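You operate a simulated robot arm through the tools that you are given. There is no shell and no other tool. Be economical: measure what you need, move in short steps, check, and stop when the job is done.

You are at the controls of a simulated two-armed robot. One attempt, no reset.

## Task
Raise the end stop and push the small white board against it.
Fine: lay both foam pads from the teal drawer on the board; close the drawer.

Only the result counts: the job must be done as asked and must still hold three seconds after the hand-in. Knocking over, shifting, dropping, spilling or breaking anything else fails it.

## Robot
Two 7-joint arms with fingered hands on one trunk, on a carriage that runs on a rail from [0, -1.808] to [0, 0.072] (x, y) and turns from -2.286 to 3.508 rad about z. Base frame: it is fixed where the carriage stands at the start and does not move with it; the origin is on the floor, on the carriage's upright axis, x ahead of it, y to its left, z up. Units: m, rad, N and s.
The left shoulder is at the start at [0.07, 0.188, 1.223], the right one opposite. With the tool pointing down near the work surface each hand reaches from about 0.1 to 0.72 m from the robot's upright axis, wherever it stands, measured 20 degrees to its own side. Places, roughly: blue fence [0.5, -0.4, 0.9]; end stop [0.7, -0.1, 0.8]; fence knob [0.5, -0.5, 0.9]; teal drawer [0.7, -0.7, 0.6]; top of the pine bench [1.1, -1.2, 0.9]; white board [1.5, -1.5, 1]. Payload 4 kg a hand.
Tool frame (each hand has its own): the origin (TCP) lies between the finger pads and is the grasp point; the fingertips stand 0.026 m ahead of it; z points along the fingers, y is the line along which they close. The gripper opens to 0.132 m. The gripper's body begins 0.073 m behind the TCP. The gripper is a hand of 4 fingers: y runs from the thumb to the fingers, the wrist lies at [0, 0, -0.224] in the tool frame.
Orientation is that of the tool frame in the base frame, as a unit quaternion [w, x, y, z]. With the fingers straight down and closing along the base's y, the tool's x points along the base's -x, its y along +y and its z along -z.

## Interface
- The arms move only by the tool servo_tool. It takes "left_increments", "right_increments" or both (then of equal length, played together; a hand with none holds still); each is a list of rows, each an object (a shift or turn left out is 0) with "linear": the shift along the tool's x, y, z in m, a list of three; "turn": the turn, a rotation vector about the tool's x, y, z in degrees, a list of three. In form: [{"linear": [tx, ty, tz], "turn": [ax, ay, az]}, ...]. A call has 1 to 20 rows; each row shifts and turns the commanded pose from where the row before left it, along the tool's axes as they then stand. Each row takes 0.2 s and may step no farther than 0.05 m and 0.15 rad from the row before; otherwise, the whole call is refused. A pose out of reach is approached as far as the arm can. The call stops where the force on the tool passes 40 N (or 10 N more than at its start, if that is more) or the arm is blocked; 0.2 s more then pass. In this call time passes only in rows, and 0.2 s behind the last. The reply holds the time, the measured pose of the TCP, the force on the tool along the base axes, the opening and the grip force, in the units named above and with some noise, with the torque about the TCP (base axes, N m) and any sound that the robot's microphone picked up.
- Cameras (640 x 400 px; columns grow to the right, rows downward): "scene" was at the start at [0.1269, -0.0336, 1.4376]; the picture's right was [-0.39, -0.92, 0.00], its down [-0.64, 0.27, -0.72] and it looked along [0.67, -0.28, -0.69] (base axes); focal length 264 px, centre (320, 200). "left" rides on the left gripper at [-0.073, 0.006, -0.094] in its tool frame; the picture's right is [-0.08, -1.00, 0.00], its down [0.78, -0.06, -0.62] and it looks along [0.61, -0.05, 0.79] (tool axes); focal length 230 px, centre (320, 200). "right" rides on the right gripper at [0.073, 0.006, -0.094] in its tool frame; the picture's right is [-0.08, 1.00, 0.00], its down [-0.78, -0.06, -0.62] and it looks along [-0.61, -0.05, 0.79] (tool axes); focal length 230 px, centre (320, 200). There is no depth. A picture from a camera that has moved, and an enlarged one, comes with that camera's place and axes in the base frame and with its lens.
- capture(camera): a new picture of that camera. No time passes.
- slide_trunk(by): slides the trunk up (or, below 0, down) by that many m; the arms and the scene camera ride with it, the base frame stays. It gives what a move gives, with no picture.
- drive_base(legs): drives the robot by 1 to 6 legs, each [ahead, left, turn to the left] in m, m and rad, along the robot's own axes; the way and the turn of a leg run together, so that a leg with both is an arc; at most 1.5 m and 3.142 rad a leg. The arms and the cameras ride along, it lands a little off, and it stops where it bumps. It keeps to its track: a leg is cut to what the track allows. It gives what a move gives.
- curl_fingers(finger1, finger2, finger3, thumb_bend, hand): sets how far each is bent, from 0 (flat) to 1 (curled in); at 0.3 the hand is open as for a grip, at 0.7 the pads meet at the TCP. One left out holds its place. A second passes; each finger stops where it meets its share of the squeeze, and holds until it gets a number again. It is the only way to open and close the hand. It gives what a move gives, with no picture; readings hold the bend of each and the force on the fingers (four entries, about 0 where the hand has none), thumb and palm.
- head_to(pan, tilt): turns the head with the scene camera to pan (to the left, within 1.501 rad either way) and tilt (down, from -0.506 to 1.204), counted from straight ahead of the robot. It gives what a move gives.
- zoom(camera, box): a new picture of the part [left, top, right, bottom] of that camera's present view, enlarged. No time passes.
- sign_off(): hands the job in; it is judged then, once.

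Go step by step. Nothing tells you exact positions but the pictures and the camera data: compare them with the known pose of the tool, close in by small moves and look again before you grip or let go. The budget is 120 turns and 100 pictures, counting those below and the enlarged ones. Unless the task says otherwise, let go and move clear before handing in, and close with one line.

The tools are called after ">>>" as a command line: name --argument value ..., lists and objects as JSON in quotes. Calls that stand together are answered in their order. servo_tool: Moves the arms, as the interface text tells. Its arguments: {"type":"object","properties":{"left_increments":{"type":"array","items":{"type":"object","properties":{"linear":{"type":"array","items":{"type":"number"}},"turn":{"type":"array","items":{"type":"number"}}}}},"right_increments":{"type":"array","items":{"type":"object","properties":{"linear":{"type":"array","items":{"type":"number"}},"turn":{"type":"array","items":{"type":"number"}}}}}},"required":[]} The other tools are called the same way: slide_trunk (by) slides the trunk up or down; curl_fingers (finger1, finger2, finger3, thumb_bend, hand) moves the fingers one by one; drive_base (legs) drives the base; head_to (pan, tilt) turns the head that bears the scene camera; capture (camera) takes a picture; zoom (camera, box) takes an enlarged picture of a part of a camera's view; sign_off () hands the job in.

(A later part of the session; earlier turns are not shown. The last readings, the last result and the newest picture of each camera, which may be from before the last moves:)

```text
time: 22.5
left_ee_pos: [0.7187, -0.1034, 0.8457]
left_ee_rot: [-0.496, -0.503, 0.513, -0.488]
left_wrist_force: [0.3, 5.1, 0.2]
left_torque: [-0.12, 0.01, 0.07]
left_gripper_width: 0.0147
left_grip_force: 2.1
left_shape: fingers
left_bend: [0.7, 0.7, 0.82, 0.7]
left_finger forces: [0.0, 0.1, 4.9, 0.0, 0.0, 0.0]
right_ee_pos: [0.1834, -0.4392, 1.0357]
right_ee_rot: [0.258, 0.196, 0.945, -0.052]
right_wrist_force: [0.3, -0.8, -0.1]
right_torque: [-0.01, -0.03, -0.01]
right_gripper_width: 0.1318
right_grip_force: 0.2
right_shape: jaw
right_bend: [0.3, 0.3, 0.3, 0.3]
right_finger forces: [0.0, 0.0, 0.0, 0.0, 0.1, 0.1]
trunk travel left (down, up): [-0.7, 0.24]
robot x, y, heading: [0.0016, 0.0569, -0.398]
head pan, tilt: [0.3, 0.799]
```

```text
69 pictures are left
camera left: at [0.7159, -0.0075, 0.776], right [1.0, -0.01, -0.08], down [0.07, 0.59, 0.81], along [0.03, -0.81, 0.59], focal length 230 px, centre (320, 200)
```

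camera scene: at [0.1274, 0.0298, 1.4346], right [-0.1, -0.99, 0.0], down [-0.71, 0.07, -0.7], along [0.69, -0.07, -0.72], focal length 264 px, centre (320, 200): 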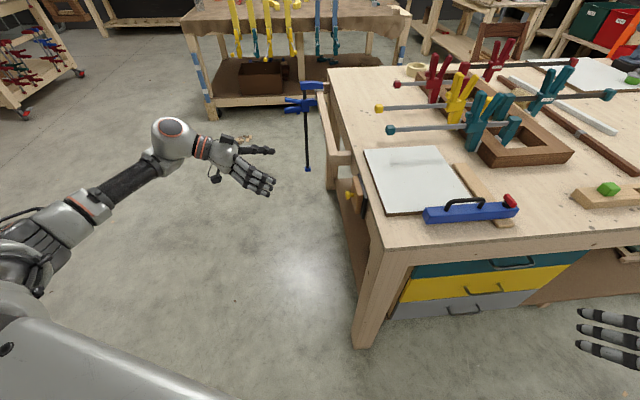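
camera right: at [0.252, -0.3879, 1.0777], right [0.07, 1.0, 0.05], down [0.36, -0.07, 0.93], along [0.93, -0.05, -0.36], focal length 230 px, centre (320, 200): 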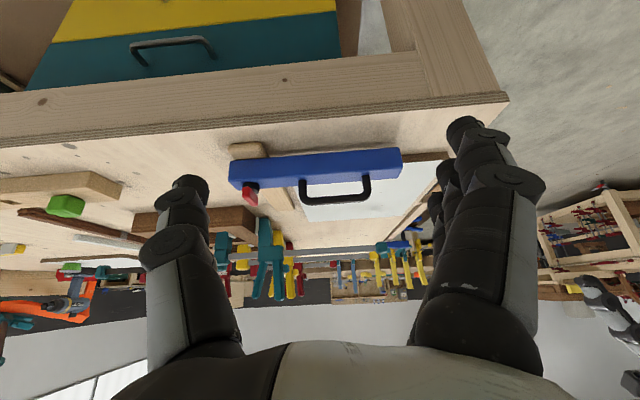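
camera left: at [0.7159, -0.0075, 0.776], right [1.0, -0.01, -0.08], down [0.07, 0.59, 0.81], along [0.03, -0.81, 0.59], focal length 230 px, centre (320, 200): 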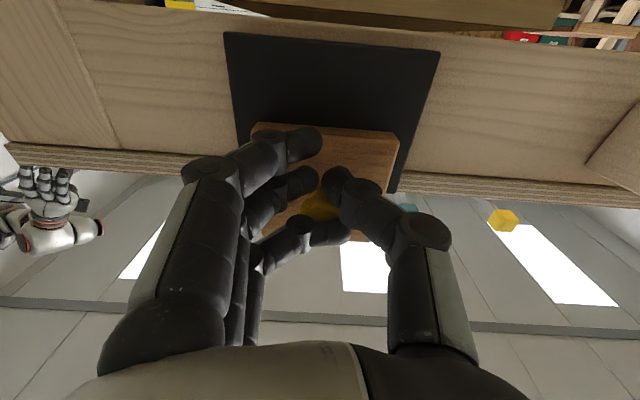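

The finger slid over the knob without moving the block, which hints it's already at its upper limit. I'll pinch again squarely at knob height and confirm with a short lift.

>>> curl_fingers --hand "left" --finger1 0.4 --finger2 0.4 --finger3 0.4 --thumb_bend 0.4

>>> servo_tool --left_increments '[{"linear": [0.009, 0, 0.004]}, {"linear": [0.009, 0, 0.004]}]'

>>> curl_fingers --hand "left" --finger1 0.7 --finger2 0.8 --finger3 0.7 --thumb_bend 0.8

>>> servo_tool --left_increments '[{"linear": [0.004, 0, 0]}, {"linear": [0.004, 0, 0]}, {"linear": [0.004, 0, 0]}]'

>>> capture --camera "left"

```text
time: 23.5
left_ee_pos: [0.7185, -0.1046, 0.845]
left_ee_rot: [-0.496, -0.504, 0.513, -0.486]
left_wrist_force: [1.8, 6.0, -0.9]
left_torque: [-0.17, 0.08, -0.03]
left_gripper_width: 0.1029
left_grip_force: 2.9
left_shape: fingers
left_bend: [0.4, 0.4, 0.9, 0.4]
left_finger forces: [0.1, 0.0, 6.5, 0.1, 0.0, 0.1]
right_ee_pos: [0.184, -0.4393, 1.0351]
right_ee_rot: [0.257, 0.196, 0.945, -0.052]
right_wrist_force: [0.5, -0.1, -0.8]
right_torque: [0.05, -0.04, -0.01]
right_gripper_width: 0.1319
right_grip_force: 0.1
right_shape: jaw
right_bend: [0.3, 0.3, 0.3, 0.3]
right_finger forces: [0.0, 0.1, 0.0, 0.1, 0.0, 0.0]
trunk travel left (down, up): [-0.7, 0.24]
robot x, y, heading: [-0.0012, 0.0595, -0.401]
head pan, tilt: [0.3, 0.799]
```

```text
time: 24.1
left_ee_pos: [0.7175, -0.1138, 0.8646]
left_ee_rot: [-0.497, -0.503, 0.513, -0.487]
left_wrist_force: [1.2, 6.4, 1.3]
left_torque: [-0.29, 0.04, -0.18]
left_gripper_width: 0.1032
left_grip_force: 4.2
left_shape: fingers
left_bend: [0.4, 0.4, 0.78, 0.4]
left_finger forces: [0.1, 0.0, 8.0, 0.0, 0.1, 0.1]
right_ee_pos: [0.1841, -0.4417, 1.0351]
right_ee_rot: [0.257, 0.197, 0.945, -0.052]
right_wrist_force: [0.0, -0.7, 0.5]
right_torque: [0.01, -0.03, 0.04]
right_gripper_width: 0.132
right_grip_force: 0.1
right_shape: jaw
right_bend: [0.3, 0.3, 0.3, 0.3]
right_finger forces: [0.0, 0.0, 0.1, 0.0, 0.0, 0.1]
trunk travel left (down, up): [-0.7, 0.24]
robot x, y, heading: [-0.0011, 0.0588, -0.405]
head pan, tilt: [0.3, 0.799]
```

```text
time: 25.1
left_ee_pos: [0.7202, -0.1094, 0.8613]
left_ee_rot: [-0.496, -0.504, 0.512, -0.488]
left_wrist_force: [8.0, 24.5, -0.7]
left_torque: [0.13, -0.04, 0.27]
left_gripper_width: 0.0688
left_grip_force: 20.4
left_shape: fingers
left_bend: [0.5, 0.52, 0.7, 0.59]
left_finger forces: [8.0, 11.2, 0.4, 0.0, 22.6, 0.0]
right_ee_pos: [0.1855, -0.4365, 1.0366]
right_ee_rot: [0.258, 0.196, 0.944, -0.054]
right_wrist_force: [0.9, 0.5, 0.1]
right_torque: [0.0, -0.01, 0.0]
right_gripper_width: 0.1321
right_grip_force: 0.0
right_shape: jaw
right_bend: [0.3, 0.3, 0.3, 0.3]
right_finger forces: [0.0, 0.0, 0.1, 0.1, 0.0, 0.0]
trunk travel left (down, up): [-0.7, 0.24]
robot x, y, heading: [0.0019, 0.0621, -0.404]
head pan, tilt: [0.3, 0.799]
```

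```text
time: 25.9
left_ee_pos: [0.7194, -0.1083, 0.8644]
left_ee_rot: [-0.491, -0.511, 0.513, -0.484]
left_wrist_force: [10.9, 10.9, -10.9]
left_torque: [0.41, 0.28, -0.29]
left_gripper_width: 0.069
left_grip_force: 22.3
left_shape: fingers
left_bend: [0.5, 0.52, 0.7, 0.59]
left_finger forces: [7.2, 12.8, 0.1, 0.0, 24.8, 0.1]
right_ee_pos: [0.186, -0.4381, 1.0355]
right_ee_rot: [0.258, 0.196, 0.944, -0.053]
right_wrist_force: [-0.1, -0.6, -0.2]
right_torque: [0.0, -0.04, 0.01]
right_gripper_width: 0.1322
right_grip_force: 0.1
right_shape: jaw
right_bend: [0.3, 0.3, 0.3, 0.3]
right_finger forces: [0.0, 0.1, 0.1, 0.0, 0.1, 0.0]
trunk travel left (down, up): [-0.7, 0.24]
robot x, y, heading: [-0.0007, 0.0582, -0.396]
head pan, tilt: [0.3, 0.799]
stopped in row 3 (left hand): the force on the tool passed its limit at 41 N (the readings are from after the stop); the commanded pose is now the measured one
```

```text
68 pictures are left
camera left: at [0.7162, -0.0114, 0.7966], right [1.0, -0.01, -0.08], down [0.07, 0.58, 0.81], along [0.04, -0.82, 0.58], focal length 230 px, centre (320, 200)
```

left: 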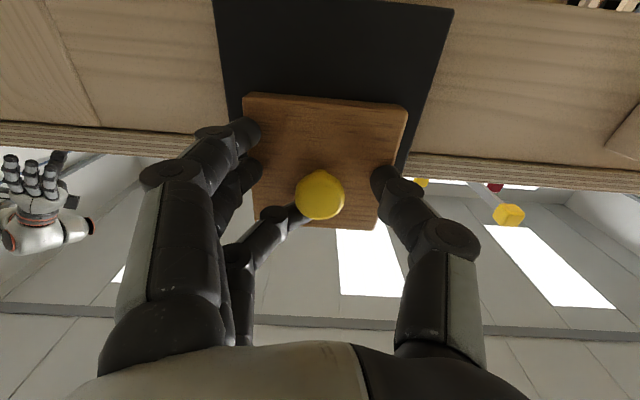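

Even a firm grip on the block with 40 N didn't move it higher, so the stop is fully raised (knob z≈0.869). Now I'll open the fingers and back away.

>>> curl_fingers --hand "left" --finger1 0.25 --finger2 0.25 --finger3 0.25 --thumb_bend 0.25

>>> servo_tool --left_increments '[{"linear": [0, 0, -0.03]}, {"linear": [0, 0, -0.04]}, {"linear": [0, 0, -0.04]}, {"linear": [0, 0, -0.04]}]'

>>> capture --camera "left"

>>> zoom --camera "scene" --box '[320, 130, 512, 250]'

```text
time: 26.9
left_ee_pos: [0.7178, -0.1125, 0.8686]
left_ee_rot: [-0.493, -0.507, 0.514, -0.484]
left_wrist_force: [-0.6, 0.0, 0.5]
left_torque: [0.0, 0.02, -0.02]
left_gripper_width: 0.1461
left_grip_force: 0.0
left_shape: fingers
left_bend: [0.25, 0.25, 0.25, 0.25]
left_finger forces: [0.0, 0.1, 0.0, 0.0, 0.0, 0.0]
right_ee_pos: [0.1855, -0.4395, 1.0353]
right_ee_rot: [0.258, 0.197, 0.944, -0.053]
right_wrist_force: [0.1, 0.3, 0.0]
right_torque: [-0.02, 0.01, 0.0]
right_gripper_width: 0.1318
right_grip_force: 0.1
right_shape: jaw
right_bend: [0.3, 0.3, 0.3, 0.3]
right_finger forces: [0.0, 0.0, 0.1, 0.0, 0.0, 0.1]
trunk travel left (down, up): [-0.7, 0.24]
robot x, y, heading: [-0.0009, 0.0603, -0.401]
head pan, tilt: [0.3, 0.799]
```

```text
time: 27.9
left_ee_pos: [0.7208, 0.0373, 0.8756]
left_ee_rot: [-0.493, -0.507, 0.514, -0.485]
left_wrist_force: [-0.1, 0.3, 0.2]
left_torque: [-0.01, 0.01, 0.0]
left_gripper_width: 0.1464
left_grip_force: 0.0
left_shape: fingers
left_bend: [0.25, 0.25, 0.25, 0.25]
left_finger forces: [0.0, 0.1, 0.1, 0.0, 0.1, 0.0]
right_ee_pos: [0.1846, -0.4389, 1.036]
right_ee_rot: [0.258, 0.196, 0.944, -0.053]
right_wrist_force: [-0.2, 0.4, 0.2]
right_torque: [-0.01, 0.0, 0.0]
right_gripper_width: 0.1317
right_grip_force: 0.2
right_shape: jaw
right_bend: [0.3, 0.3, 0.3, 0.3]
right_finger forces: [0.0, 0.0, 0.0, 0.1, 0.0, 0.0]
trunk travel left (down, up): [-0.7, 0.24]
robot x, y, heading: [-0.0016, 0.0567, -0.403]
head pan, tilt: [0.3, 0.799]
```

```text
67 pictures are left
camera left: at [0.7181, 0.1346, 0.8063], right [1.0, -0.01, -0.08], down [0.07, 0.58, 0.81], along [0.04, -0.81, 0.58], focal length 230 px, centre (320, 200)
```

left: 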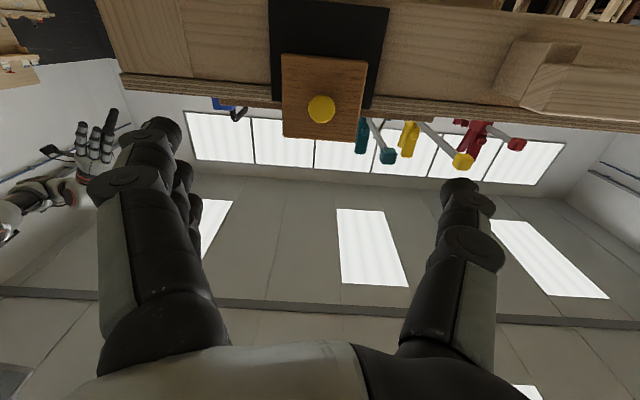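

```text
3.33 times, centred on (416, 190) of scene
camera zoom: at [0.127, 0.0311, 1.4346], right [-0.1, -0.99, 0.0], down [-0.71, 0.07, -0.7], along [0.69, -0.07, -0.72], focal length 881 px, centre (0, 233)
```

zoom: 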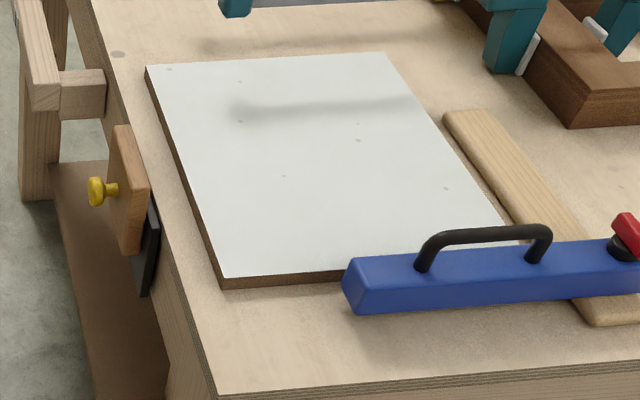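

The stop is up and holding. Before pushing the board I want a precise look at how the fence sits relative to the board edge.

>>> zoom --camera "scene" --box '[376, 180, 472, 240]'

>>> zoom --camera "scene" --box '[440, 180, 536, 240]'

```text
6.67 times, centred on (424, 210) of scene
camera zoom: at [0.127, 0.0311, 1.4346], right [-0.1, -0.99, 0.0], down [-0.71, 0.07, -0.7], along [0.69, -0.07, -0.72], focal length 1762 px, centre (-373, 133)
```

zoom: 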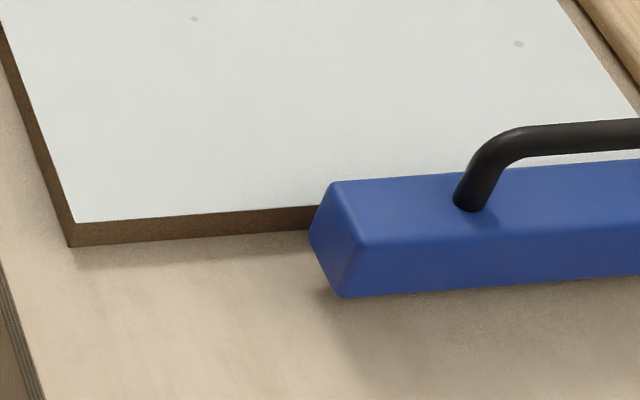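

```text
6.67 times, centred on (488, 210) of scene
camera zoom: at [0.127, 0.0311, 1.4346], right [-0.1, -0.99, 0.0], down [-0.71, 0.07, -0.7], along [0.69, -0.07, -0.72], focal length 1762 px, centre (-800, 133)
```

zoom: 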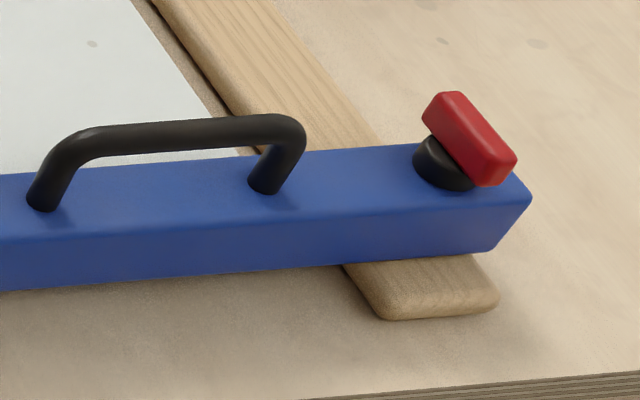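

Clear gap: fence x≈0.52–0.553, hovering on the strip; board x≈0.565–0.845, y≈-0.44 to -0.19. I'll raise both hands, then drive to y≈-0.3 so the right hand can press on the board and drag it to the stop.

>>> servo_tool --left_increments '[{"linear": [0.045, 0, -0.01]}, {"linear": [0.045, 0, -0.01]}, {"linear": [0.045, 0, -0.01]}, {"linear": [0.045, 0, 0]}, {"linear": [0.045, 0, 0]}, {"linear": [0.03, 0, 0]}, {"linear": [0, 0, 0]}]' --right_increments '[{"turn": [0, 7.5, 0]}, {"turn": [0, 7.5, 0]}, {"turn": [0, 7.5, 0]}, {"turn": [0, 7.5, 0]}, {"linear": [0, 0, -0.045]}, {"linear": [0, 0, -0.045]}, {"linear": [0, 0, -0.045]}]'

>>> drive_base --legs '[[0, 0, 0.4], [0, -0.36, 0.3]]'

>>> head_to --pan -0.3 --tilt 0.8

>>> capture --camera "scene"

```text
time: 29.5
left_ee_pos: [0.7215, 0.0574, 1.1307]
left_ee_rot: [-0.494, -0.507, 0.514, -0.484]
left_wrist_force: [-0.1, 0.1, -0.5]
left_torque: [-0.02, 0.01, 0.02]
left_gripper_width: 0.1464
left_grip_force: 0.1
left_shape: fingers
left_bend: [0.25, 0.25, 0.25, 0.25]
left_finger forces: [0.1, 0.1, 0.0, 0.1, 0.0, 0.1]
right_ee_pos: [0.1834, -0.4363, 1.1713]
right_ee_rot: [0.002, 0.203, 0.979, 0.0]
right_wrist_force: [-1.5, -0.2, 0.3]
right_torque: [-0.01, 0.05, 0.04]
right_gripper_width: 0.1317
right_grip_force: 0.1
right_shape: jaw
right_bend: [0.3, 0.3, 0.3, 0.3]
right_finger forces: [0.0, 0.0, 0.0, 0.0, 0.0, 0.0]
trunk travel left (down, up): [-0.7, 0.24]
robot x, y, heading: [0.0019, 0.0593, -0.399]
head pan, tilt: [0.3, 0.799]
```

```text
time: 33.0
left_ee_pos: [0.5532, 0.1604, 1.1294]
left_ee_rot: [0.299, 0.652, -0.31, 0.624]
left_wrist_force: [-0.1, -0.3, -0.4]
left_torque: [-0.01, 0.03, 0.0]
left_gripper_width: 0.1461
left_grip_force: 0.1
left_shape: fingers
left_bend: [0.25, 0.25, 0.25, 0.25]
left_finger forces: [0.0, 0.0, 0.0, 0.0, 0.0, 0.1]
right_ee_pos: [0.4586, -0.563, 1.1712]
right_ee_rot: [0.004, -0.143, 0.99, 0.002]
right_wrist_force: [-0.5, -1.5, -0.5]
right_torque: [-0.03, -0.03, 0.0]
right_gripper_width: 0.1321
right_grip_force: 0.3
right_shape: jaw
right_bend: [0.3, 0.3, 0.3, 0.3]
right_finger forces: [0.0, 0.0, 0.1, 0.1, 0.1, 0.0]
trunk travel left (down, up): [-0.7, 0.24]
robot x, y, heading: [-0.0021, -0.2998, 0.291]
head pan, tilt: [0.3, 0.799]
```

```text
time: 34.0
left_ee_pos: [0.5538, 0.1604, 1.13]
left_ee_rot: [0.298, 0.652, -0.31, 0.624]
left_wrist_force: [-0.2, 0.0, 0.7]
left_torque: [0.02, 0.04, 0.02]
left_gripper_width: 0.146
left_grip_force: 0.1
left_shape: fingers
left_bend: [0.25, 0.25, 0.25, 0.25]
left_finger forces: [0.0, 0.0, 0.0, 0.0, 0.1, 0.1]
right_ee_pos: [0.458, -0.5645, 1.1707]
right_ee_rot: [0.004, -0.142, 0.99, 0.001]
right_wrist_force: [-0.1, -0.1, 0.2]
right_torque: [0.0, -0.02, -0.01]
right_gripper_width: 0.1316
right_grip_force: 0.1
right_shape: jaw
right_bend: [0.3, 0.3, 0.3, 0.3]
right_finger forces: [0.1, 0.0, 0.0, 0.0, 0.0, 0.0]
trunk travel left (down, up): [-0.7, 0.24]
robot x, y, heading: [0.0022, -0.3, 0.296]
head pan, tilt: [-0.3, 0.799]
```

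```text
63 pictures are left
camera scene: at [0.1294, -0.2881, 1.4345], right [0.0, -1.0, 0.0], down [-0.72, 0.0, -0.7], along [0.7, 0.0, -0.72], focal length 264 px, centre (320, 200)
```

scene: 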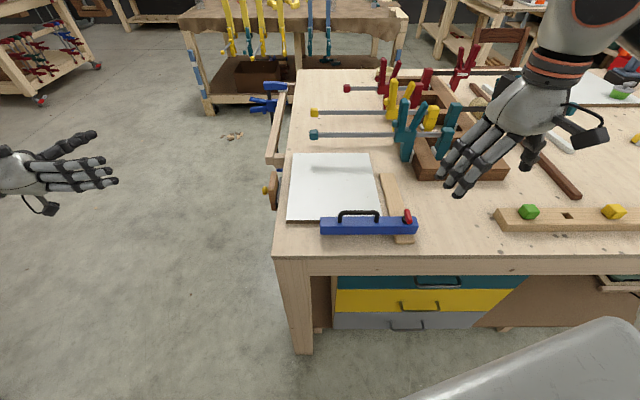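

The far half of the board's right edge (x 0.75–0.845) is free of the strip, and pushing at x≈0.76 lies within the stop's width, so it'll seat flush. I'll close the right hand, tilt it forward and bring it above that spot.

>>> curl_fingers --hand "right" --finger1 0.7 --finger2 0.7 --finger3 0.7 --thumb_bend 0.7

>>> servo_tool --right_increments '[{"turn": [0, 0, 8.2]}, {"turn": [0, 0, 8.2]}, {"turn": [0, -8, 0]}, {"turn": [0, -8, 0]}, {"turn": [0, -8, 0]}, {"turn": [0, -8, 0]}, {"turn": [0, -8, 0]}, {"linear": [-0.0224, 0.0119, 0.0318]}, {"linear": [-0.0224, 0.0119, 0.0318]}, {"linear": [-0.0224, 0.0119, 0.0318]}, {"linear": [-0.0224, 0.0119, 0.0318]}, {"linear": [-0.0224, 0.0119, 0.0318]}, {"linear": [-0.0224, 0.0119, 0.0318]}, {"linear": [-0.0224, 0.0119, 0.0318]}, {"linear": [-0.0224, 0.0119, 0.0318]}]'

>>> capture --camera "scene"

>>> capture --camera "right"

```text
time: 35.0
left_ee_pos: [0.5554, 0.1594, 1.1292]
left_ee_rot: [0.299, 0.652, -0.311, 0.624]
left_wrist_force: [0.5, -0.2, 0.2]
left_torque: [0.01, -0.04, 0.02]
left_gripper_width: 0.1462
left_grip_force: 0.0
left_shape: fingers
left_bend: [0.25, 0.25, 0.25, 0.25]
left_finger forces: [0.0, 0.1, 0.1, 0.0, 0.0, 0.1]
right_ee_pos: [0.4588, -0.5644, 1.1717]
right_ee_rot: [0.004, -0.143, 0.99, 0.002]
right_wrist_force: [0.0, 0.3, 1.0]
right_torque: [0.0, 0.01, 0.02]
right_gripper_width: 0.0142
right_grip_force: 0.0
right_shape: fingers
right_bend: [0.7, 0.7, 0.7, 0.7]
right_finger forces: [0.1, 0.0, 0.0, 0.0, 0.0, 0.0]
trunk travel left (down, up): [-0.7, 0.24]
robot x, y, heading: [-0.0005, -0.2985, 0.294]
head pan, tilt: [-0.3, 0.799]
```

```text
time: 38.2
left_ee_pos: [0.5557, 0.1603, 1.1288]
left_ee_rot: [0.299, 0.652, -0.31, 0.624]
left_wrist_force: [0.1, -0.1, -0.5]
left_torque: [-0.01, 0.0, -0.01]
left_gripper_width: 0.1462
left_grip_force: 0.1
left_shape: fingers
left_bend: [0.25, 0.25, 0.25, 0.25]
left_finger forces: [0.1, 0.0, 0.0, 0.0, 0.1, 0.0]
right_ee_pos: [0.7664, -0.4717, 1.0987]
right_ee_rot: [0.345, -0.001, 0.939, 0.002]
right_wrist_force: [0.4, 0.5, 0.4]
right_torque: [0.01, -0.01, -0.03]
right_gripper_width: 0.0144
right_grip_force: 0.1
right_shape: fingers
right_bend: [0.7, 0.7, 0.7, 0.7]
right_finger forces: [0.0, 0.1, 0.0, 0.1, 0.0, 0.0]
right hand out of reach, approached as far as the arm can: row 7
trunk travel left (down, up): [-0.7, 0.24]
robot x, y, heading: [0.0008, -0.2987, 0.295]
head pan, tilt: [-0.3, 0.799]
```

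```text
62 pictures are left
camera scene: at [0.1307, -0.2875, 1.4344], right [-0.01, -1.0, 0.0], down [-0.72, 0.0, -0.7], along [0.7, 0.0, -0.72], focal length 264 px, centre (320, 200)
```

scene: 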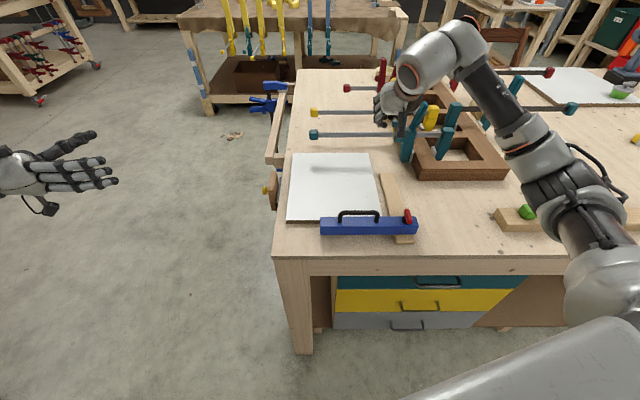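

```text
61 pictures are left
camera right: at [0.6501, -0.4649, 1.124], right [0.06, 1.0, 0.05], down [0.2, -0.06, 0.98], along [0.98, -0.05, -0.2], focal length 230 px, centre (320, 200)
```

right: 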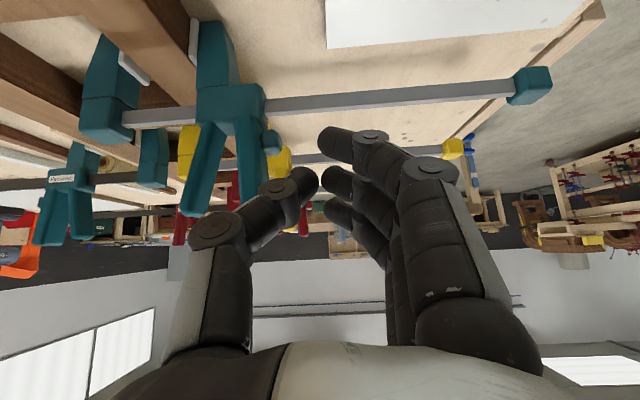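

The hand is above the free section. I'll shift slightly away from the board's edge and descend to just above the bench, then check.

>>> servo_tool --right_increments '[{"linear": [0.0233, -0.004, 0.0278]}, {"linear": [0.0233, -0.004, 0.0278]}, {"linear": [0.0233, -0.004, 0.0278]}, {"linear": [0.0203, -0.003, 0.0243]}]'

>>> capture --camera "right"

>>> zoom --camera "scene" --box '[320, 110, 448, 190]'

```text
time: 39.2
left_ee_pos: [0.5547, 0.1601, 1.1288]
left_ee_rot: [0.299, 0.652, -0.311, 0.624]
left_wrist_force: [0.0, -0.1, 0.3]
left_torque: [0.0, 0.0, -0.02]
left_gripper_width: 0.1465
left_grip_force: 0.0
left_shape: fingers
left_bend: [0.25, 0.25, 0.25, 0.25]
left_finger forces: [0.1, 0.1, 0.0, 0.0, 0.1, 0.1]
right_ee_pos: [0.7664, -0.4843, 0.9585]
right_ee_rot: [0.345, 0.001, 0.939, 0.003]
right_wrist_force: [1.0, -0.1, -0.8]
right_torque: [0.01, 0.03, -0.01]
right_gripper_width: 0.0146
right_grip_force: 0.1
right_shape: fingers
right_bend: [0.7, 0.7, 0.7, 0.7]
right_finger forces: [0.1, 0.1, 0.0, 0.1, 0.0, 0.0]
trunk travel left (down, up): [-0.7, 0.24]
robot x, y, heading: [-0.0027, -0.3023, 0.295]
head pan, tilt: [-0.3, 0.799]
```

```text
60 pictures are left
camera right: at [0.6493, -0.4796, 0.9835], right [0.06, 1.0, 0.06], down [0.2, -0.07, 0.98], along [0.98, -0.05, -0.2], focal length 230 px, centre (320, 200)
```

right: 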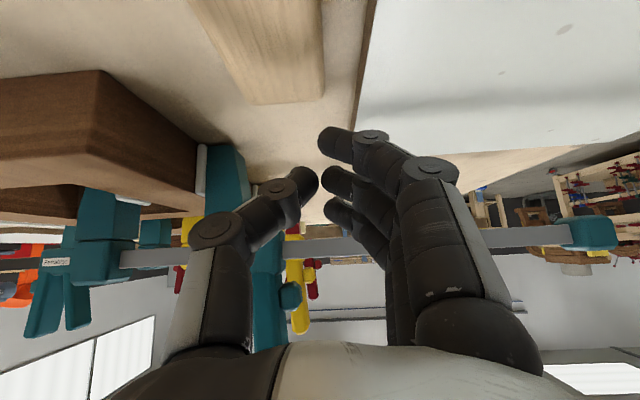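

```text
5.00 times, centred on (384, 150) of scene
camera zoom: at [0.13, -0.2888, 1.4345], right [-0.01, -1.0, 0.0], down [-0.72, 0.0, -0.7], along [0.7, 0.0, -0.72], focal length 1322 px, centre (0, 450)
```

zoom: 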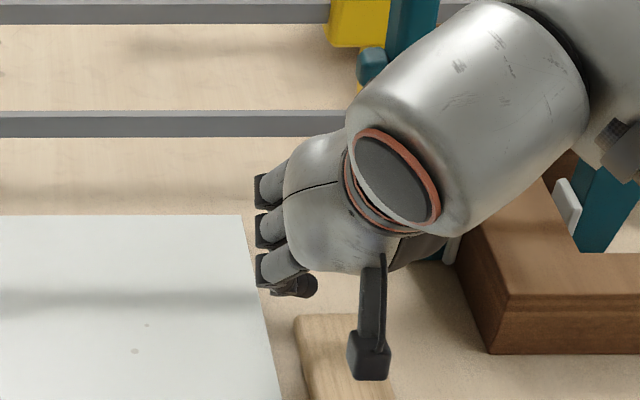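

The near fingertip is ~3 cm above the bench and close to the strip's end, so I'll shift 1 cm farther from it and lower the tip to the board's edge height.

>>> servo_tool --right_increments '[{"linear": [0.0044, -0.002, 0.0146]}, {"linear": [0.0044, 0, 0.0146]}]'

>>> capture --camera "right"

```text
time: 39.8
left_ee_pos: [0.5532, 0.1607, 1.1314]
left_ee_rot: [0.298, 0.652, -0.31, 0.625]
left_wrist_force: [-1.0, -0.1, -0.2]
left_torque: [-0.01, 0.01, 0.02]
left_gripper_width: 0.1466
left_grip_force: 0.2
left_shape: fingers
left_bend: [0.25, 0.25, 0.25, 0.25]
left_finger forces: [0.0, 0.0, 0.0, 0.1, 0.0, 0.0]
right_ee_pos: [0.7781, -0.4855, 0.9323]
right_ee_rot: [0.347, 0.001, 0.938, 0.002]
right_wrist_force: [1.2, 0.9, 4.7]
right_torque: [0.05, -0.06, -0.02]
right_gripper_width: 0.0136
right_grip_force: 2.1
right_shape: fingers
right_bend: [0.71, 0.7, 0.7, 0.7]
right_finger forces: [4.3, 0.0, 0.1, 0.1, 0.0, 0.0]
trunk travel left (down, up): [-0.7, 0.24]
robot x, y, heading: [0.0, -0.2991, 0.297]
head pan, tilt: [-0.3, 0.799]
```

```text
58 pictures are left
camera right: at [0.6623, -0.4806, 0.9567], right [0.06, 1.0, 0.05], down [0.19, -0.07, 0.98], along [0.98, -0.05, -0.2], focal length 230 px, centre (320, 200)
```

right: 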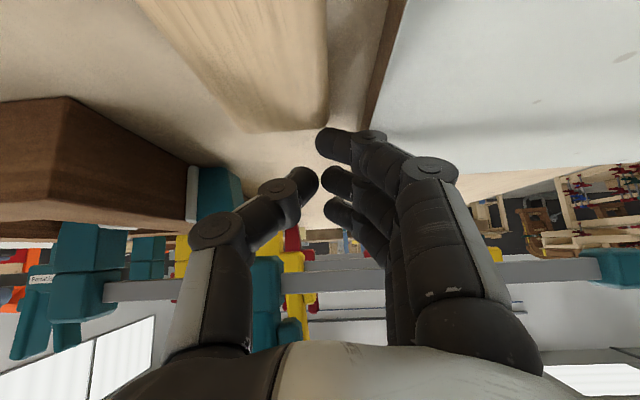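

The fingertip touches the bench lightly next to the board's edge. Lifting 3 mm and pushing toward +y in small steps.

>>> servo_tool --right_increments '[{"linear": [-0.002, 0, -0.0024]}, {"linear": [0, 0.006, 0]}, {"linear": [0, 0.006, 0]}, {"linear": [0, 0.006, 0]}, {"linear": [0, 0.006, 0]}, {"linear": [0, 0.006, 0]}]'

>>> capture --camera "scene"

```text
time: 41.2
left_ee_pos: [0.5543, 0.1595, 1.1294]
left_ee_rot: [0.299, 0.652, -0.31, 0.624]
left_wrist_force: [0.2, 0.1, 0.8]
left_torque: [0.03, 0.01, 0.01]
left_gripper_width: 0.1462
left_grip_force: 0.0
left_shape: fingers
left_bend: [0.25, 0.25, 0.25, 0.25]
left_finger forces: [0.0, 0.0, 0.0, 0.0, 0.1, 0.0]
right_ee_pos: [0.7788, -0.4563, 0.9335]
right_ee_rot: [0.346, 0.0, 0.938, 0.003]
right_wrist_force: [-0.8, -0.8, 1.7]
right_torque: [-0.03, 0.0, -0.01]
right_gripper_width: 0.0132
right_grip_force: 1.2
right_shape: fingers
right_bend: [0.71, 0.7, 0.7, 0.7]
right_finger forces: [1.5, 0.1, 0.0, 0.1, 0.0, 0.0]
trunk travel left (down, up): [-0.7, 0.24]
robot x, y, heading: [-0.0016, -0.3028, 0.293]
head pan, tilt: [-0.3, 0.799]
```

```text
57 pictures are left
camera scene: at [0.1292, -0.2882, 1.4346], right [-0.01, -1.0, 0.0], down [-0.72, 0.0, -0.7], along [0.7, 0.0, -0.72], focal length 264 px, centre (320, 200)
```

scene: 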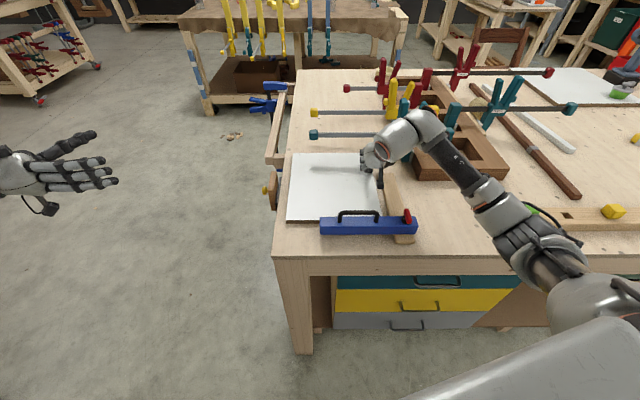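

Barely any contact yet; pushing on.

>>> servo_tool --right_increments '[{"linear": [-0.001, 0.006, -0.001]}, {"linear": [0, 0.006, 0]}, {"linear": [0, 0.006, 0]}, {"linear": [0, 0.006, 0]}]'

>>> capture --camera "right"

>>> zoom --camera "scene" --box '[250, 130, 442, 250]'

```text
time: 42.2
left_ee_pos: [0.5551, 0.16, 1.1285]
left_ee_rot: [0.298, 0.653, -0.31, 0.623]
left_wrist_force: [0.5, -0.4, -0.2]
left_torque: [-0.01, 0.02, 0.0]
left_gripper_width: 0.1465
left_grip_force: 0.1
left_shape: fingers
left_bend: [0.25, 0.25, 0.25, 0.25]
left_finger forces: [0.0, 0.0, 0.1, 0.1, 0.0, 0.1]
right_ee_pos: [0.7781, -0.4314, 0.9344]
right_ee_rot: [0.346, 0.001, 0.938, 0.002]
right_wrist_force: [1.0, -0.2, 0.2]
right_torque: [0.01, 0.01, 0.02]
right_gripper_width: 0.0142
right_grip_force: 0.1
right_shape: fingers
right_bend: [0.7, 0.7, 0.7, 0.7]
right_finger forces: [0.0, 0.1, 0.0, 0.2, 0.0, 0.0]
trunk travel left (down, up): [-0.7, 0.24]
robot x, y, heading: [0.0007, -0.301, 0.295]
head pan, tilt: [-0.3, 0.799]
```

```text
56 pictures are left
camera right: at [0.6626, -0.4269, 0.9601], right [0.06, 1.0, 0.06], down [0.2, -0.07, 0.98], along [0.98, -0.05, -0.2], focal length 230 px, centre (320, 200)
```

right: 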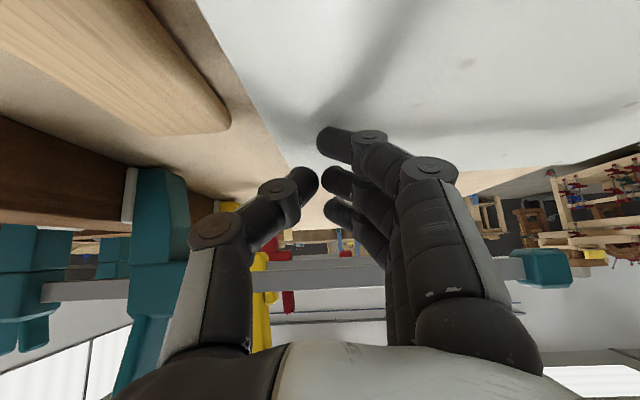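

```text
3.33 times, centred on (346, 190) of scene
camera zoom: at [0.1295, -0.2881, 1.4345], right [-0.01, -1.0, 0.0], down [-0.72, 0.0, -0.7], along [0.7, 0.0, -0.72], focal length 881 px, centre (233, 233)
```

zoom: 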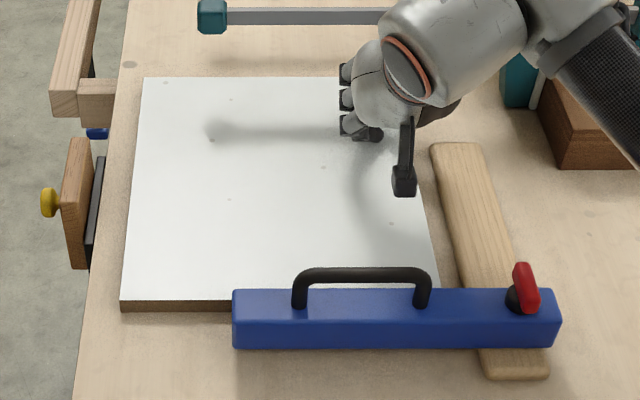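

The finger rode over the board's edge (the earlier contact was the strip's end). Since it's over the board, I'll try pressing on the board's centre line opposite the stop and dragging.

>>> servo_tool --right_increments '[{"linear": [-0.0064, 0, -0.0077]}, {"linear": [0.0241, 0.02, -0.0203]}, {"linear": [0.0241, 0.02, -0.0203]}, {"linear": [0.0052, 0, 0.0062]}, {"linear": [0.0026, 0, 0.0031]}, {"linear": [0.0026, 0, 0.0031]}]'

```text
time: 43.6
left_ee_pos: [0.5526, 0.1608, 1.1301]
left_ee_rot: [0.3, 0.651, -0.312, 0.623]
left_wrist_force: [0.7, 0.7, -0.2]
left_torque: [0.0, 0.0, 0.0]
left_gripper_width: 0.1464
left_grip_force: 0.2
left_shape: fingers
left_bend: [0.25, 0.25, 0.25, 0.25]
left_finger forces: [0.0, 0.0, 0.0, 0.0, 0.0, 0.1]
right_ee_pos: [0.7154, -0.3916, 0.9338]
right_ee_rot: [0.349, 0.0, 0.937, 0.004]
right_wrist_force: [4.5, 2.8, 16.7]
right_torque: [0.2, -0.08, -0.03]
right_gripper_width: 0.0135
right_grip_force: 8.2
right_shape: fingers
right_bend: [0.71, 0.7, 0.7, 0.7]
right_finger forces: [16.2, 0.0, 0.0, 0.1, 0.0, 0.1]
trunk travel left (down, up): [-0.7, 0.24]
robot x, y, heading: [0.0013, -0.2995, 0.294]
head pan, tilt: [-0.3, 0.799]
```

Pressing with about 17 N. Now dragging toward the stop in small steps.

>>> servo_tool --right_increments '[{"linear": [0, 0.006, 0]}, {"linear": [0, 0.006, 0]}, {"linear": [0, 0.006, 0]}, {"linear": [0, 0.006, 0]}]'

>>> zoom --camera "scene" --box '[250, 130, 442, 250]'

```text
time: 44.6
left_ee_pos: [0.5543, 0.1602, 1.1295]
left_ee_rot: [0.299, 0.652, -0.31, 0.624]
left_wrist_force: [0.0, -0.2, 0.4]
left_torque: [-0.02, 0.02, -0.02]
left_gripper_width: 0.1462
left_grip_force: 0.2
left_shape: fingers
left_bend: [0.25, 0.25, 0.25, 0.25]
left_finger forces: [0.1, 0.0, 0.1, 0.0, 0.1, 0.0]
right_ee_pos: [0.7159, -0.3687, 0.9281]
right_ee_rot: [0.345, 0.0, 0.938, 0.002]
right_wrist_force: [-0.3, -2.6, 5.6]
right_torque: [-0.1, 0.09, 0.02]
right_gripper_width: 0.0097
right_grip_force: 2.9
right_shape: fingers
right_bend: [0.76, 0.7, 0.7, 0.7]
right_finger forces: [5.9, 0.0, 0.0, 0.0, 0.0, 0.0]
trunk travel left (down, up): [-0.7, 0.24]
robot x, y, heading: [-0.0026, -0.2984, 0.296]
head pan, tilt: [-0.3, 0.799]
```

```text
3.33 times, centred on (346, 190) of scene
camera zoom: at [0.1284, -0.2884, 1.4345], right [-0.01, -1.0, 0.0], down [-0.72, 0.0, -0.7], along [0.7, 0.0, -0.72], focal length 881 px, centre (233, 233)
```

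zoom: 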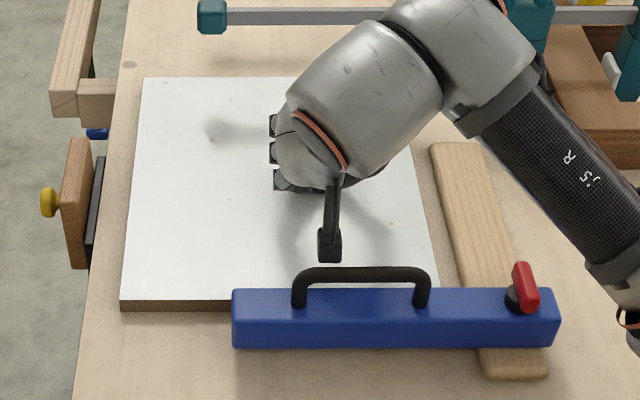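

Pressing just slips (board unmoved), and the curled fingers lean over the edge. Better: turn the hand 90° so a finger's flat side pushes the edge. Raising, pulling back and un-tilting first.

>>> servo_tool --right_increments '[{"linear": [-0.024, 0, -0.029]}, {"linear": [-0.024, 0, -0.029]}, {"linear": [-0.024, 0, -0.029]}, {"linear": [-0.024, 0, -0.029]}, {"linear": [0.031, 0, -0.026]}, {"linear": [0.031, 0, -0.026]}, {"linear": [0.031, 0, -0.026]}, {"turn": [0, 8, 0]}, {"turn": [0, 8, 0]}, {"turn": [0, 8, 0]}, {"turn": [0, 8, 0]}, {"turn": [0, 8, 0]}]'

>>> servo_tool --right_increments '[{"turn": [0, 0, 8.2]}, {"turn": [0, 0, 8.2]}, {"turn": [0, 0, 8.2]}, {"turn": [0, 0, 8.2]}, {"turn": [0, 0, 8.2]}, {"turn": [0, 0, 8.2]}, {"turn": [0, 0, 8.2]}, {"turn": [0, 0, 8.2]}, {"turn": [0, 0, 8.2]}, {"turn": [0, 0, 8.2]}, {"turn": [0, 0, 8]}, {"turn": [-8, 0, 0]}, {"turn": [-8, 0, 0]}, {"turn": [-8, 0, 0]}, {"turn": [-8, 0, 0]}, {"turn": [-8, 0, 0]}]'

>>> capture --camera "right"

>>> capture --camera "scene"

```text
time: 47.2
left_ee_pos: [0.555, 0.1602, 1.1295]
left_ee_rot: [0.299, 0.653, -0.311, 0.623]
left_wrist_force: [0.6, 0.3, 0.1]
left_torque: [-0.02, 0.0, -0.02]
left_gripper_width: 0.1466
left_grip_force: 0.1
left_shape: fingers
left_bend: [0.25, 0.25, 0.25, 0.25]
left_finger forces: [0.0, 0.1, 0.1, 0.0, 0.0, 0.1]
right_ee_pos: [0.593, -0.3691, 1.0783]
right_ee_rot: [0.004, 0.001, 1.0, 0.003]
right_wrist_force: [0.6, 0.6, -0.6]
right_torque: [-0.01, -0.01, -0.01]
right_gripper_width: 0.014
right_grip_force: 0.1
right_shape: fingers
right_bend: [0.7, 0.7, 0.7, 0.7]
right_finger forces: [0.0, 0.1, 0.0, 0.0, 0.1, 0.0]
trunk travel left (down, up): [-0.7, 0.24]
robot x, y, heading: [-0.0022, -0.3026, 0.293]
head pan, tilt: [-0.3, 0.799]
```

```text
time: 50.6
left_ee_pos: [0.5534, 0.1602, 1.1278]
left_ee_rot: [0.298, 0.653, -0.31, 0.623]
left_wrist_force: [0.5, 0.5, 0.0]
left_torque: [0.0, 0.0, -0.01]
left_gripper_width: 0.1463
left_grip_force: 0.1
left_shape: fingers
left_bend: [0.25, 0.25, 0.25, 0.25]
left_finger forces: [0.0, 0.0, 0.0, 0.1, 0.0, 0.0]
right_ee_pos: [0.813, -0.4373, 1.036]
right_ee_rot: [0.204, 0.56, 0.753, 0.28]
right_wrist_force: [0.5, 0.0, 0.2]
right_torque: [-0.02, -0.03, 0.04]
right_gripper_width: 0.0141
right_grip_force: 0.1
right_shape: fingers
right_bend: [0.7, 0.7, 0.7, 0.7]
right_finger forces: [0.0, 0.0, 0.1, 0.0, 0.0, 0.1]
right hand out of reach, approached as far as the arm can: row 3, 4, 5, 6, 7, 8, 9, 10, 11, 12, 13
trunk travel left (down, up): [-0.7, 0.24]
robot x, y, heading: [-0.0021, -0.3002, 0.295]
head pan, tilt: [-0.3, 0.799]
```

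```text
53 pictures are left
camera right: at [0.7371, -0.385, 1.1129], right [0.75, 0.14, 0.65], down [-0.2, -0.88, 0.42], along [0.63, -0.45, -0.63], focal length 230 px, centre (320, 200)
```

right: 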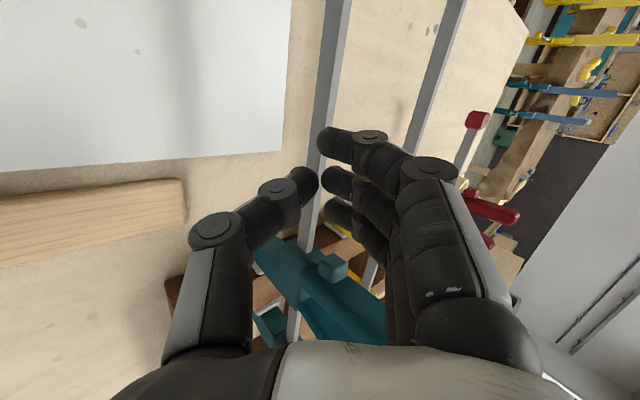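

```text
52 pictures are left
camera scene: at [0.1291, -0.2889, 1.4346], right [-0.01, -1.0, 0.0], down [-0.72, 0.0, -0.7], along [0.7, 0.0, -0.72], focal length 264 px, centre (320, 200)
```

scene: 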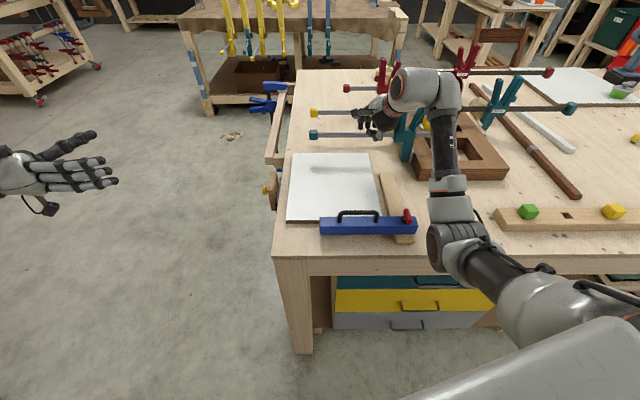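

The hand is nearly in the orientation I wanted: finger row along y, distal segments vertical. I'll lower it beside the free part of the board's right edge and look.

>>> servo_tool --right_increments '[{"linear": [-0.0134, -0.023, 0.0136]}, {"linear": [-0.0134, -0.023, 0.0136]}, {"linear": [-0.0134, -0.023, 0.0136]}]'

>>> capture --camera "right"

>>> zoom --camera "scene" --box '[320, 90, 448, 170]'

```text
time: 51.4
left_ee_pos: [0.5522, 0.1604, 1.1299]
left_ee_rot: [0.299, 0.651, -0.31, 0.625]
left_wrist_force: [-0.3, -0.1, 0.2]
left_torque: [-0.01, 0.01, 0.01]
left_gripper_width: 0.1465
left_grip_force: 0.1
left_shape: fingers
left_bend: [0.25, 0.25, 0.25, 0.25]
left_finger forces: [0.0, 0.0, 0.0, 0.0, 0.0, 0.0]
right_ee_pos: [0.7965, -0.4831, 0.9628]
right_ee_rot: [0.206, 0.558, 0.753, 0.281]
right_wrist_force: [-6.8, 6.2, 15.9]
right_torque: [-0.31, -1.26, 0.46]
right_gripper_width: 0.0139
right_grip_force: 7.2
right_shape: fingers
right_bend: [0.7, 0.7, 0.59, 0.7]
right_finger forces: [0.0, 0.1, 14.8, 0.0, 0.0, 0.0]
trunk travel left (down, up): [-0.7, 0.24]
robot x, y, heading: [-0.0013, -0.2985, 0.295]
head pan, tilt: [-0.3, 0.799]
```

```text
51 pictures are left
camera right: at [0.7209, -0.4302, 1.0389], right [0.75, 0.14, 0.65], down [-0.2, -0.88, 0.42], along [0.64, -0.45, -0.63], focal length 230 px, centre (320, 200)
```

right: 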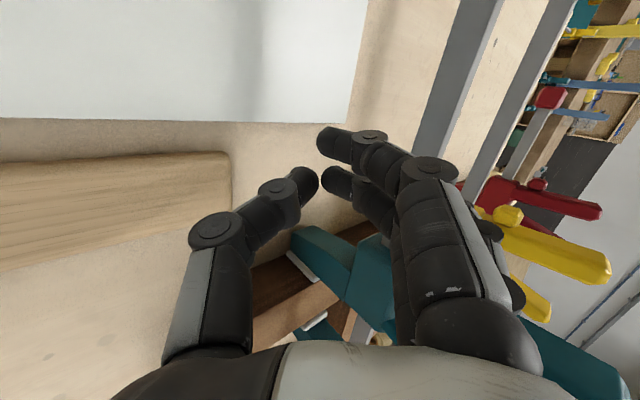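

```text
5.00 times, centred on (384, 130) of scene
camera zoom: at [0.1251, -0.2872, 1.435], right [-0.01, -1.0, 0.0], down [-0.71, 0.0, -0.7], along [0.7, 0.0, -0.71], focal length 1322 px, centre (0, 550)
```

zoom: 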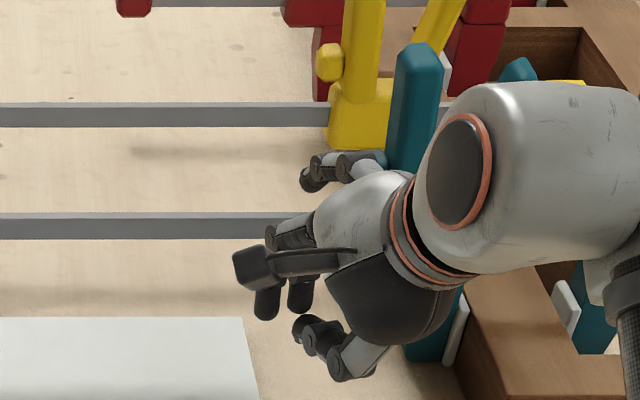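

Finger 3 is touching a clamp, so I'm backing straight out along the way I came.

>>> servo_tool --right_increments '[{"linear": [0.0134, 0.023, -0.0136]}, {"linear": [0.0134, 0.023, -0.0136]}]'

>>> capture --camera "scene"

```text
time: 52.0
left_ee_pos: [0.553, 0.1621, 1.1292]
left_ee_rot: [0.299, 0.652, -0.31, 0.624]
left_wrist_force: [1.0, 0.2, 0.2]
left_torque: [0.0, 0.02, -0.01]
left_gripper_width: 0.1466
left_grip_force: 0.1
left_shape: fingers
left_bend: [0.25, 0.25, 0.25, 0.25]
left_finger forces: [0.1, 0.0, 0.0, 0.1, 0.0, 0.0]
right_ee_pos: [0.8077, -0.4523, 1.0102]
right_ee_rot: [0.204, 0.561, 0.753, 0.279]
right_wrist_force: [-0.1, 0.3, 0.1]
right_torque: [-0.03, 0.01, -0.01]
right_gripper_width: 0.014
right_grip_force: 0.2
right_shape: fingers
right_bend: [0.7, 0.7, 0.67, 0.7]
right_finger forces: [0.0, 0.0, 0.0, 0.1, 0.0, 0.0]
trunk travel left (down, up): [-0.7, 0.24]
robot x, y, heading: [-0.0022, -0.2994, 0.297]
head pan, tilt: [-0.3, 0.799]
```

```text
49 pictures are left
camera scene: at [0.1275, -0.2868, 1.4345], right [-0.01, -1.0, 0.0], down [-0.72, 0.0, -0.7], along [0.7, 0.0, -0.72], focal length 264 px, centre (320, 200)
```

scene: 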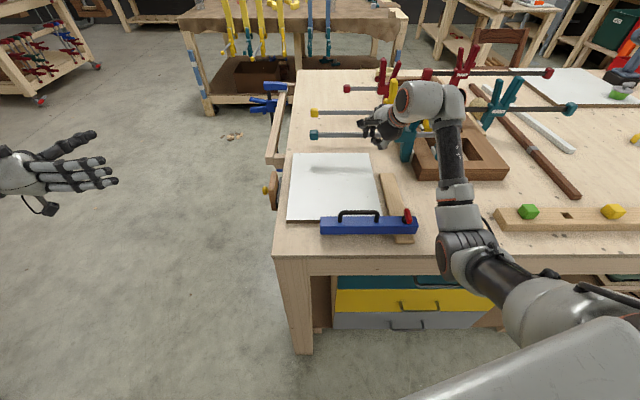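

The clamps look undisturbed. New idea: work from above the board, fingers curled away, with the thumb hooked over the board's right edge and pulling toward +y. Backing up and rolling the wrist back.

>>> servo_tool --right_increments '[{"linear": [0, 0.026, -0.03]}, {"linear": [0, 0.026, -0.03]}, {"linear": [0.025, -0.024, -0.0205]}, {"linear": [0.025, -0.024, -0.0205]}, {"linear": [0.025, -0.024, -0.0205]}, {"linear": [0.025, -0.024, -0.0205]}, {"turn": [0, 0, -8.2]}, {"turn": [0, 0, -8.2]}, {"turn": [0, 0, -8.2]}, {"turn": [0, 0, -8.2]}, {"turn": [0, 0, -8.2]}, {"turn": [0, 0, -8.2]}, {"turn": [0, 0, -8.2]}, {"turn": [0, 0, -8.2]}, {"turn": [0, 0, -8.2]}, {"turn": [0, 0, -8.2]}, {"turn": [0, 0, -8]}]'

>>> curl_fingers --hand "right" --finger1 1.0 --finger2 1.0 --finger3 1.0 --thumb_bend 0.3

>>> capture --camera "right"

>>> capture --camera "scene"

```text
time: 55.6
left_ee_pos: [0.5534, 0.1595, 1.1288]
left_ee_rot: [0.3, 0.652, -0.311, 0.623]
left_wrist_force: [-0.4, -0.2, -0.5]
left_torque: [0.01, 0.04, 0.0]
left_gripper_width: 0.1464
left_grip_force: 0.1
left_shape: fingers
left_bend: [0.25, 0.25, 0.25, 0.25]
left_finger forces: [0.0, 0.0, 0.0, 0.0, 0.0, 0.0]
right_ee_pos: [0.6828, -0.4401, 1.0635]
right_ee_rot: [0.342, -0.138, 0.928, 0.053]
right_wrist_force: [0.0, -0.1, 0.2]
right_torque: [-0.01, 0.01, 0.02]
right_gripper_width: 0.0142
right_grip_force: 0.0
right_shape: fingers
right_bend: [0.7, 0.7, 0.68, 0.7]
right_finger forces: [0.0, 0.1, 0.1, 0.1, 0.0, 0.0]
right hand out of reach, approached as far as the arm can: row 4, 5, 6
trunk travel left (down, up): [-0.7, 0.24]
robot x, y, heading: [-0.0055, -0.3029, 0.292]
head pan, tilt: [-0.3, 0.799]
```

```text
time: 56.6
left_ee_pos: [0.5554, 0.1603, 1.1305]
left_ee_rot: [0.298, 0.652, -0.31, 0.624]
left_wrist_force: [0.5, -0.2, 0.1]
left_torque: [0.02, 0.02, 0.0]
left_gripper_width: 0.1463
left_grip_force: 0.1
left_shape: fingers
left_bend: [0.25, 0.25, 0.25, 0.25]
left_finger forces: [0.0, 0.1, 0.0, 0.0, 0.0, 0.0]
right_ee_pos: [0.683, -0.4405, 1.0636]
right_ee_rot: [0.342, -0.136, 0.928, 0.053]
right_wrist_force: [0.3, -0.3, 0.4]
right_torque: [0.01, 0.0, 0.0]
right_gripper_width: 0.0603
right_grip_force: 0.0
right_shape: fingers
right_bend: [1.0, 1.0, 1.0, 0.3]
right_finger forces: [0.0, 0.0, 0.0, 0.1, 0.0, 0.0]
trunk travel left (down, up): [-0.7, 0.24]
robot x, y, heading: [0.0014, -0.2995, 0.294]
head pan, tilt: [-0.3, 0.799]
```

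```text
48 pictures are left
camera right: at [0.57, -0.4699, 1.089], right [-0.23, 0.97, 0.06], down [0.21, -0.01, 0.98], along [0.95, 0.24, -0.2], focal length 230 px, centre (320, 200)
```

right: 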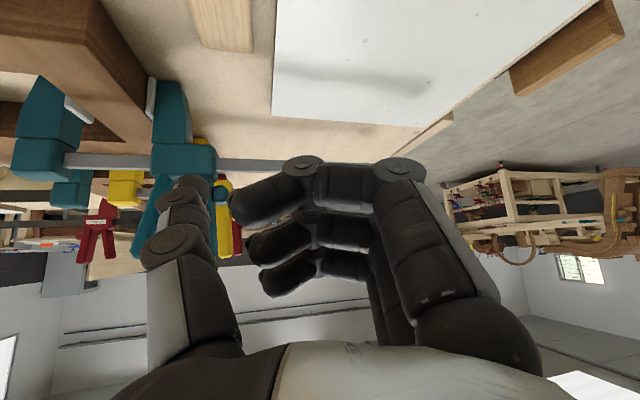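

```text
47 pictures are left
camera scene: at [0.1294, -0.2885, 1.4345], right [-0.01, -1.0, 0.0], down [-0.72, 0.0, -0.7], along [0.7, 0.0, -0.72], focal length 264 px, centre (320, 200)
```

scene: 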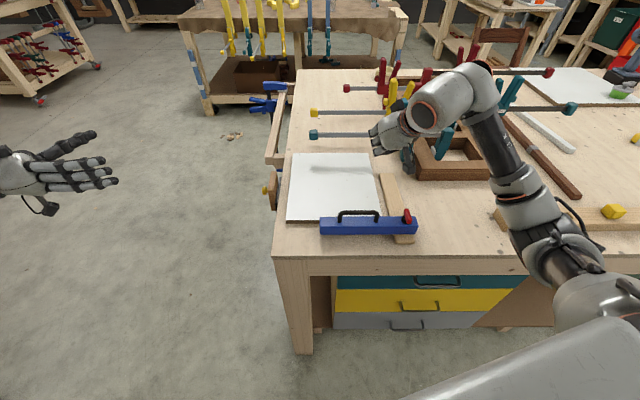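

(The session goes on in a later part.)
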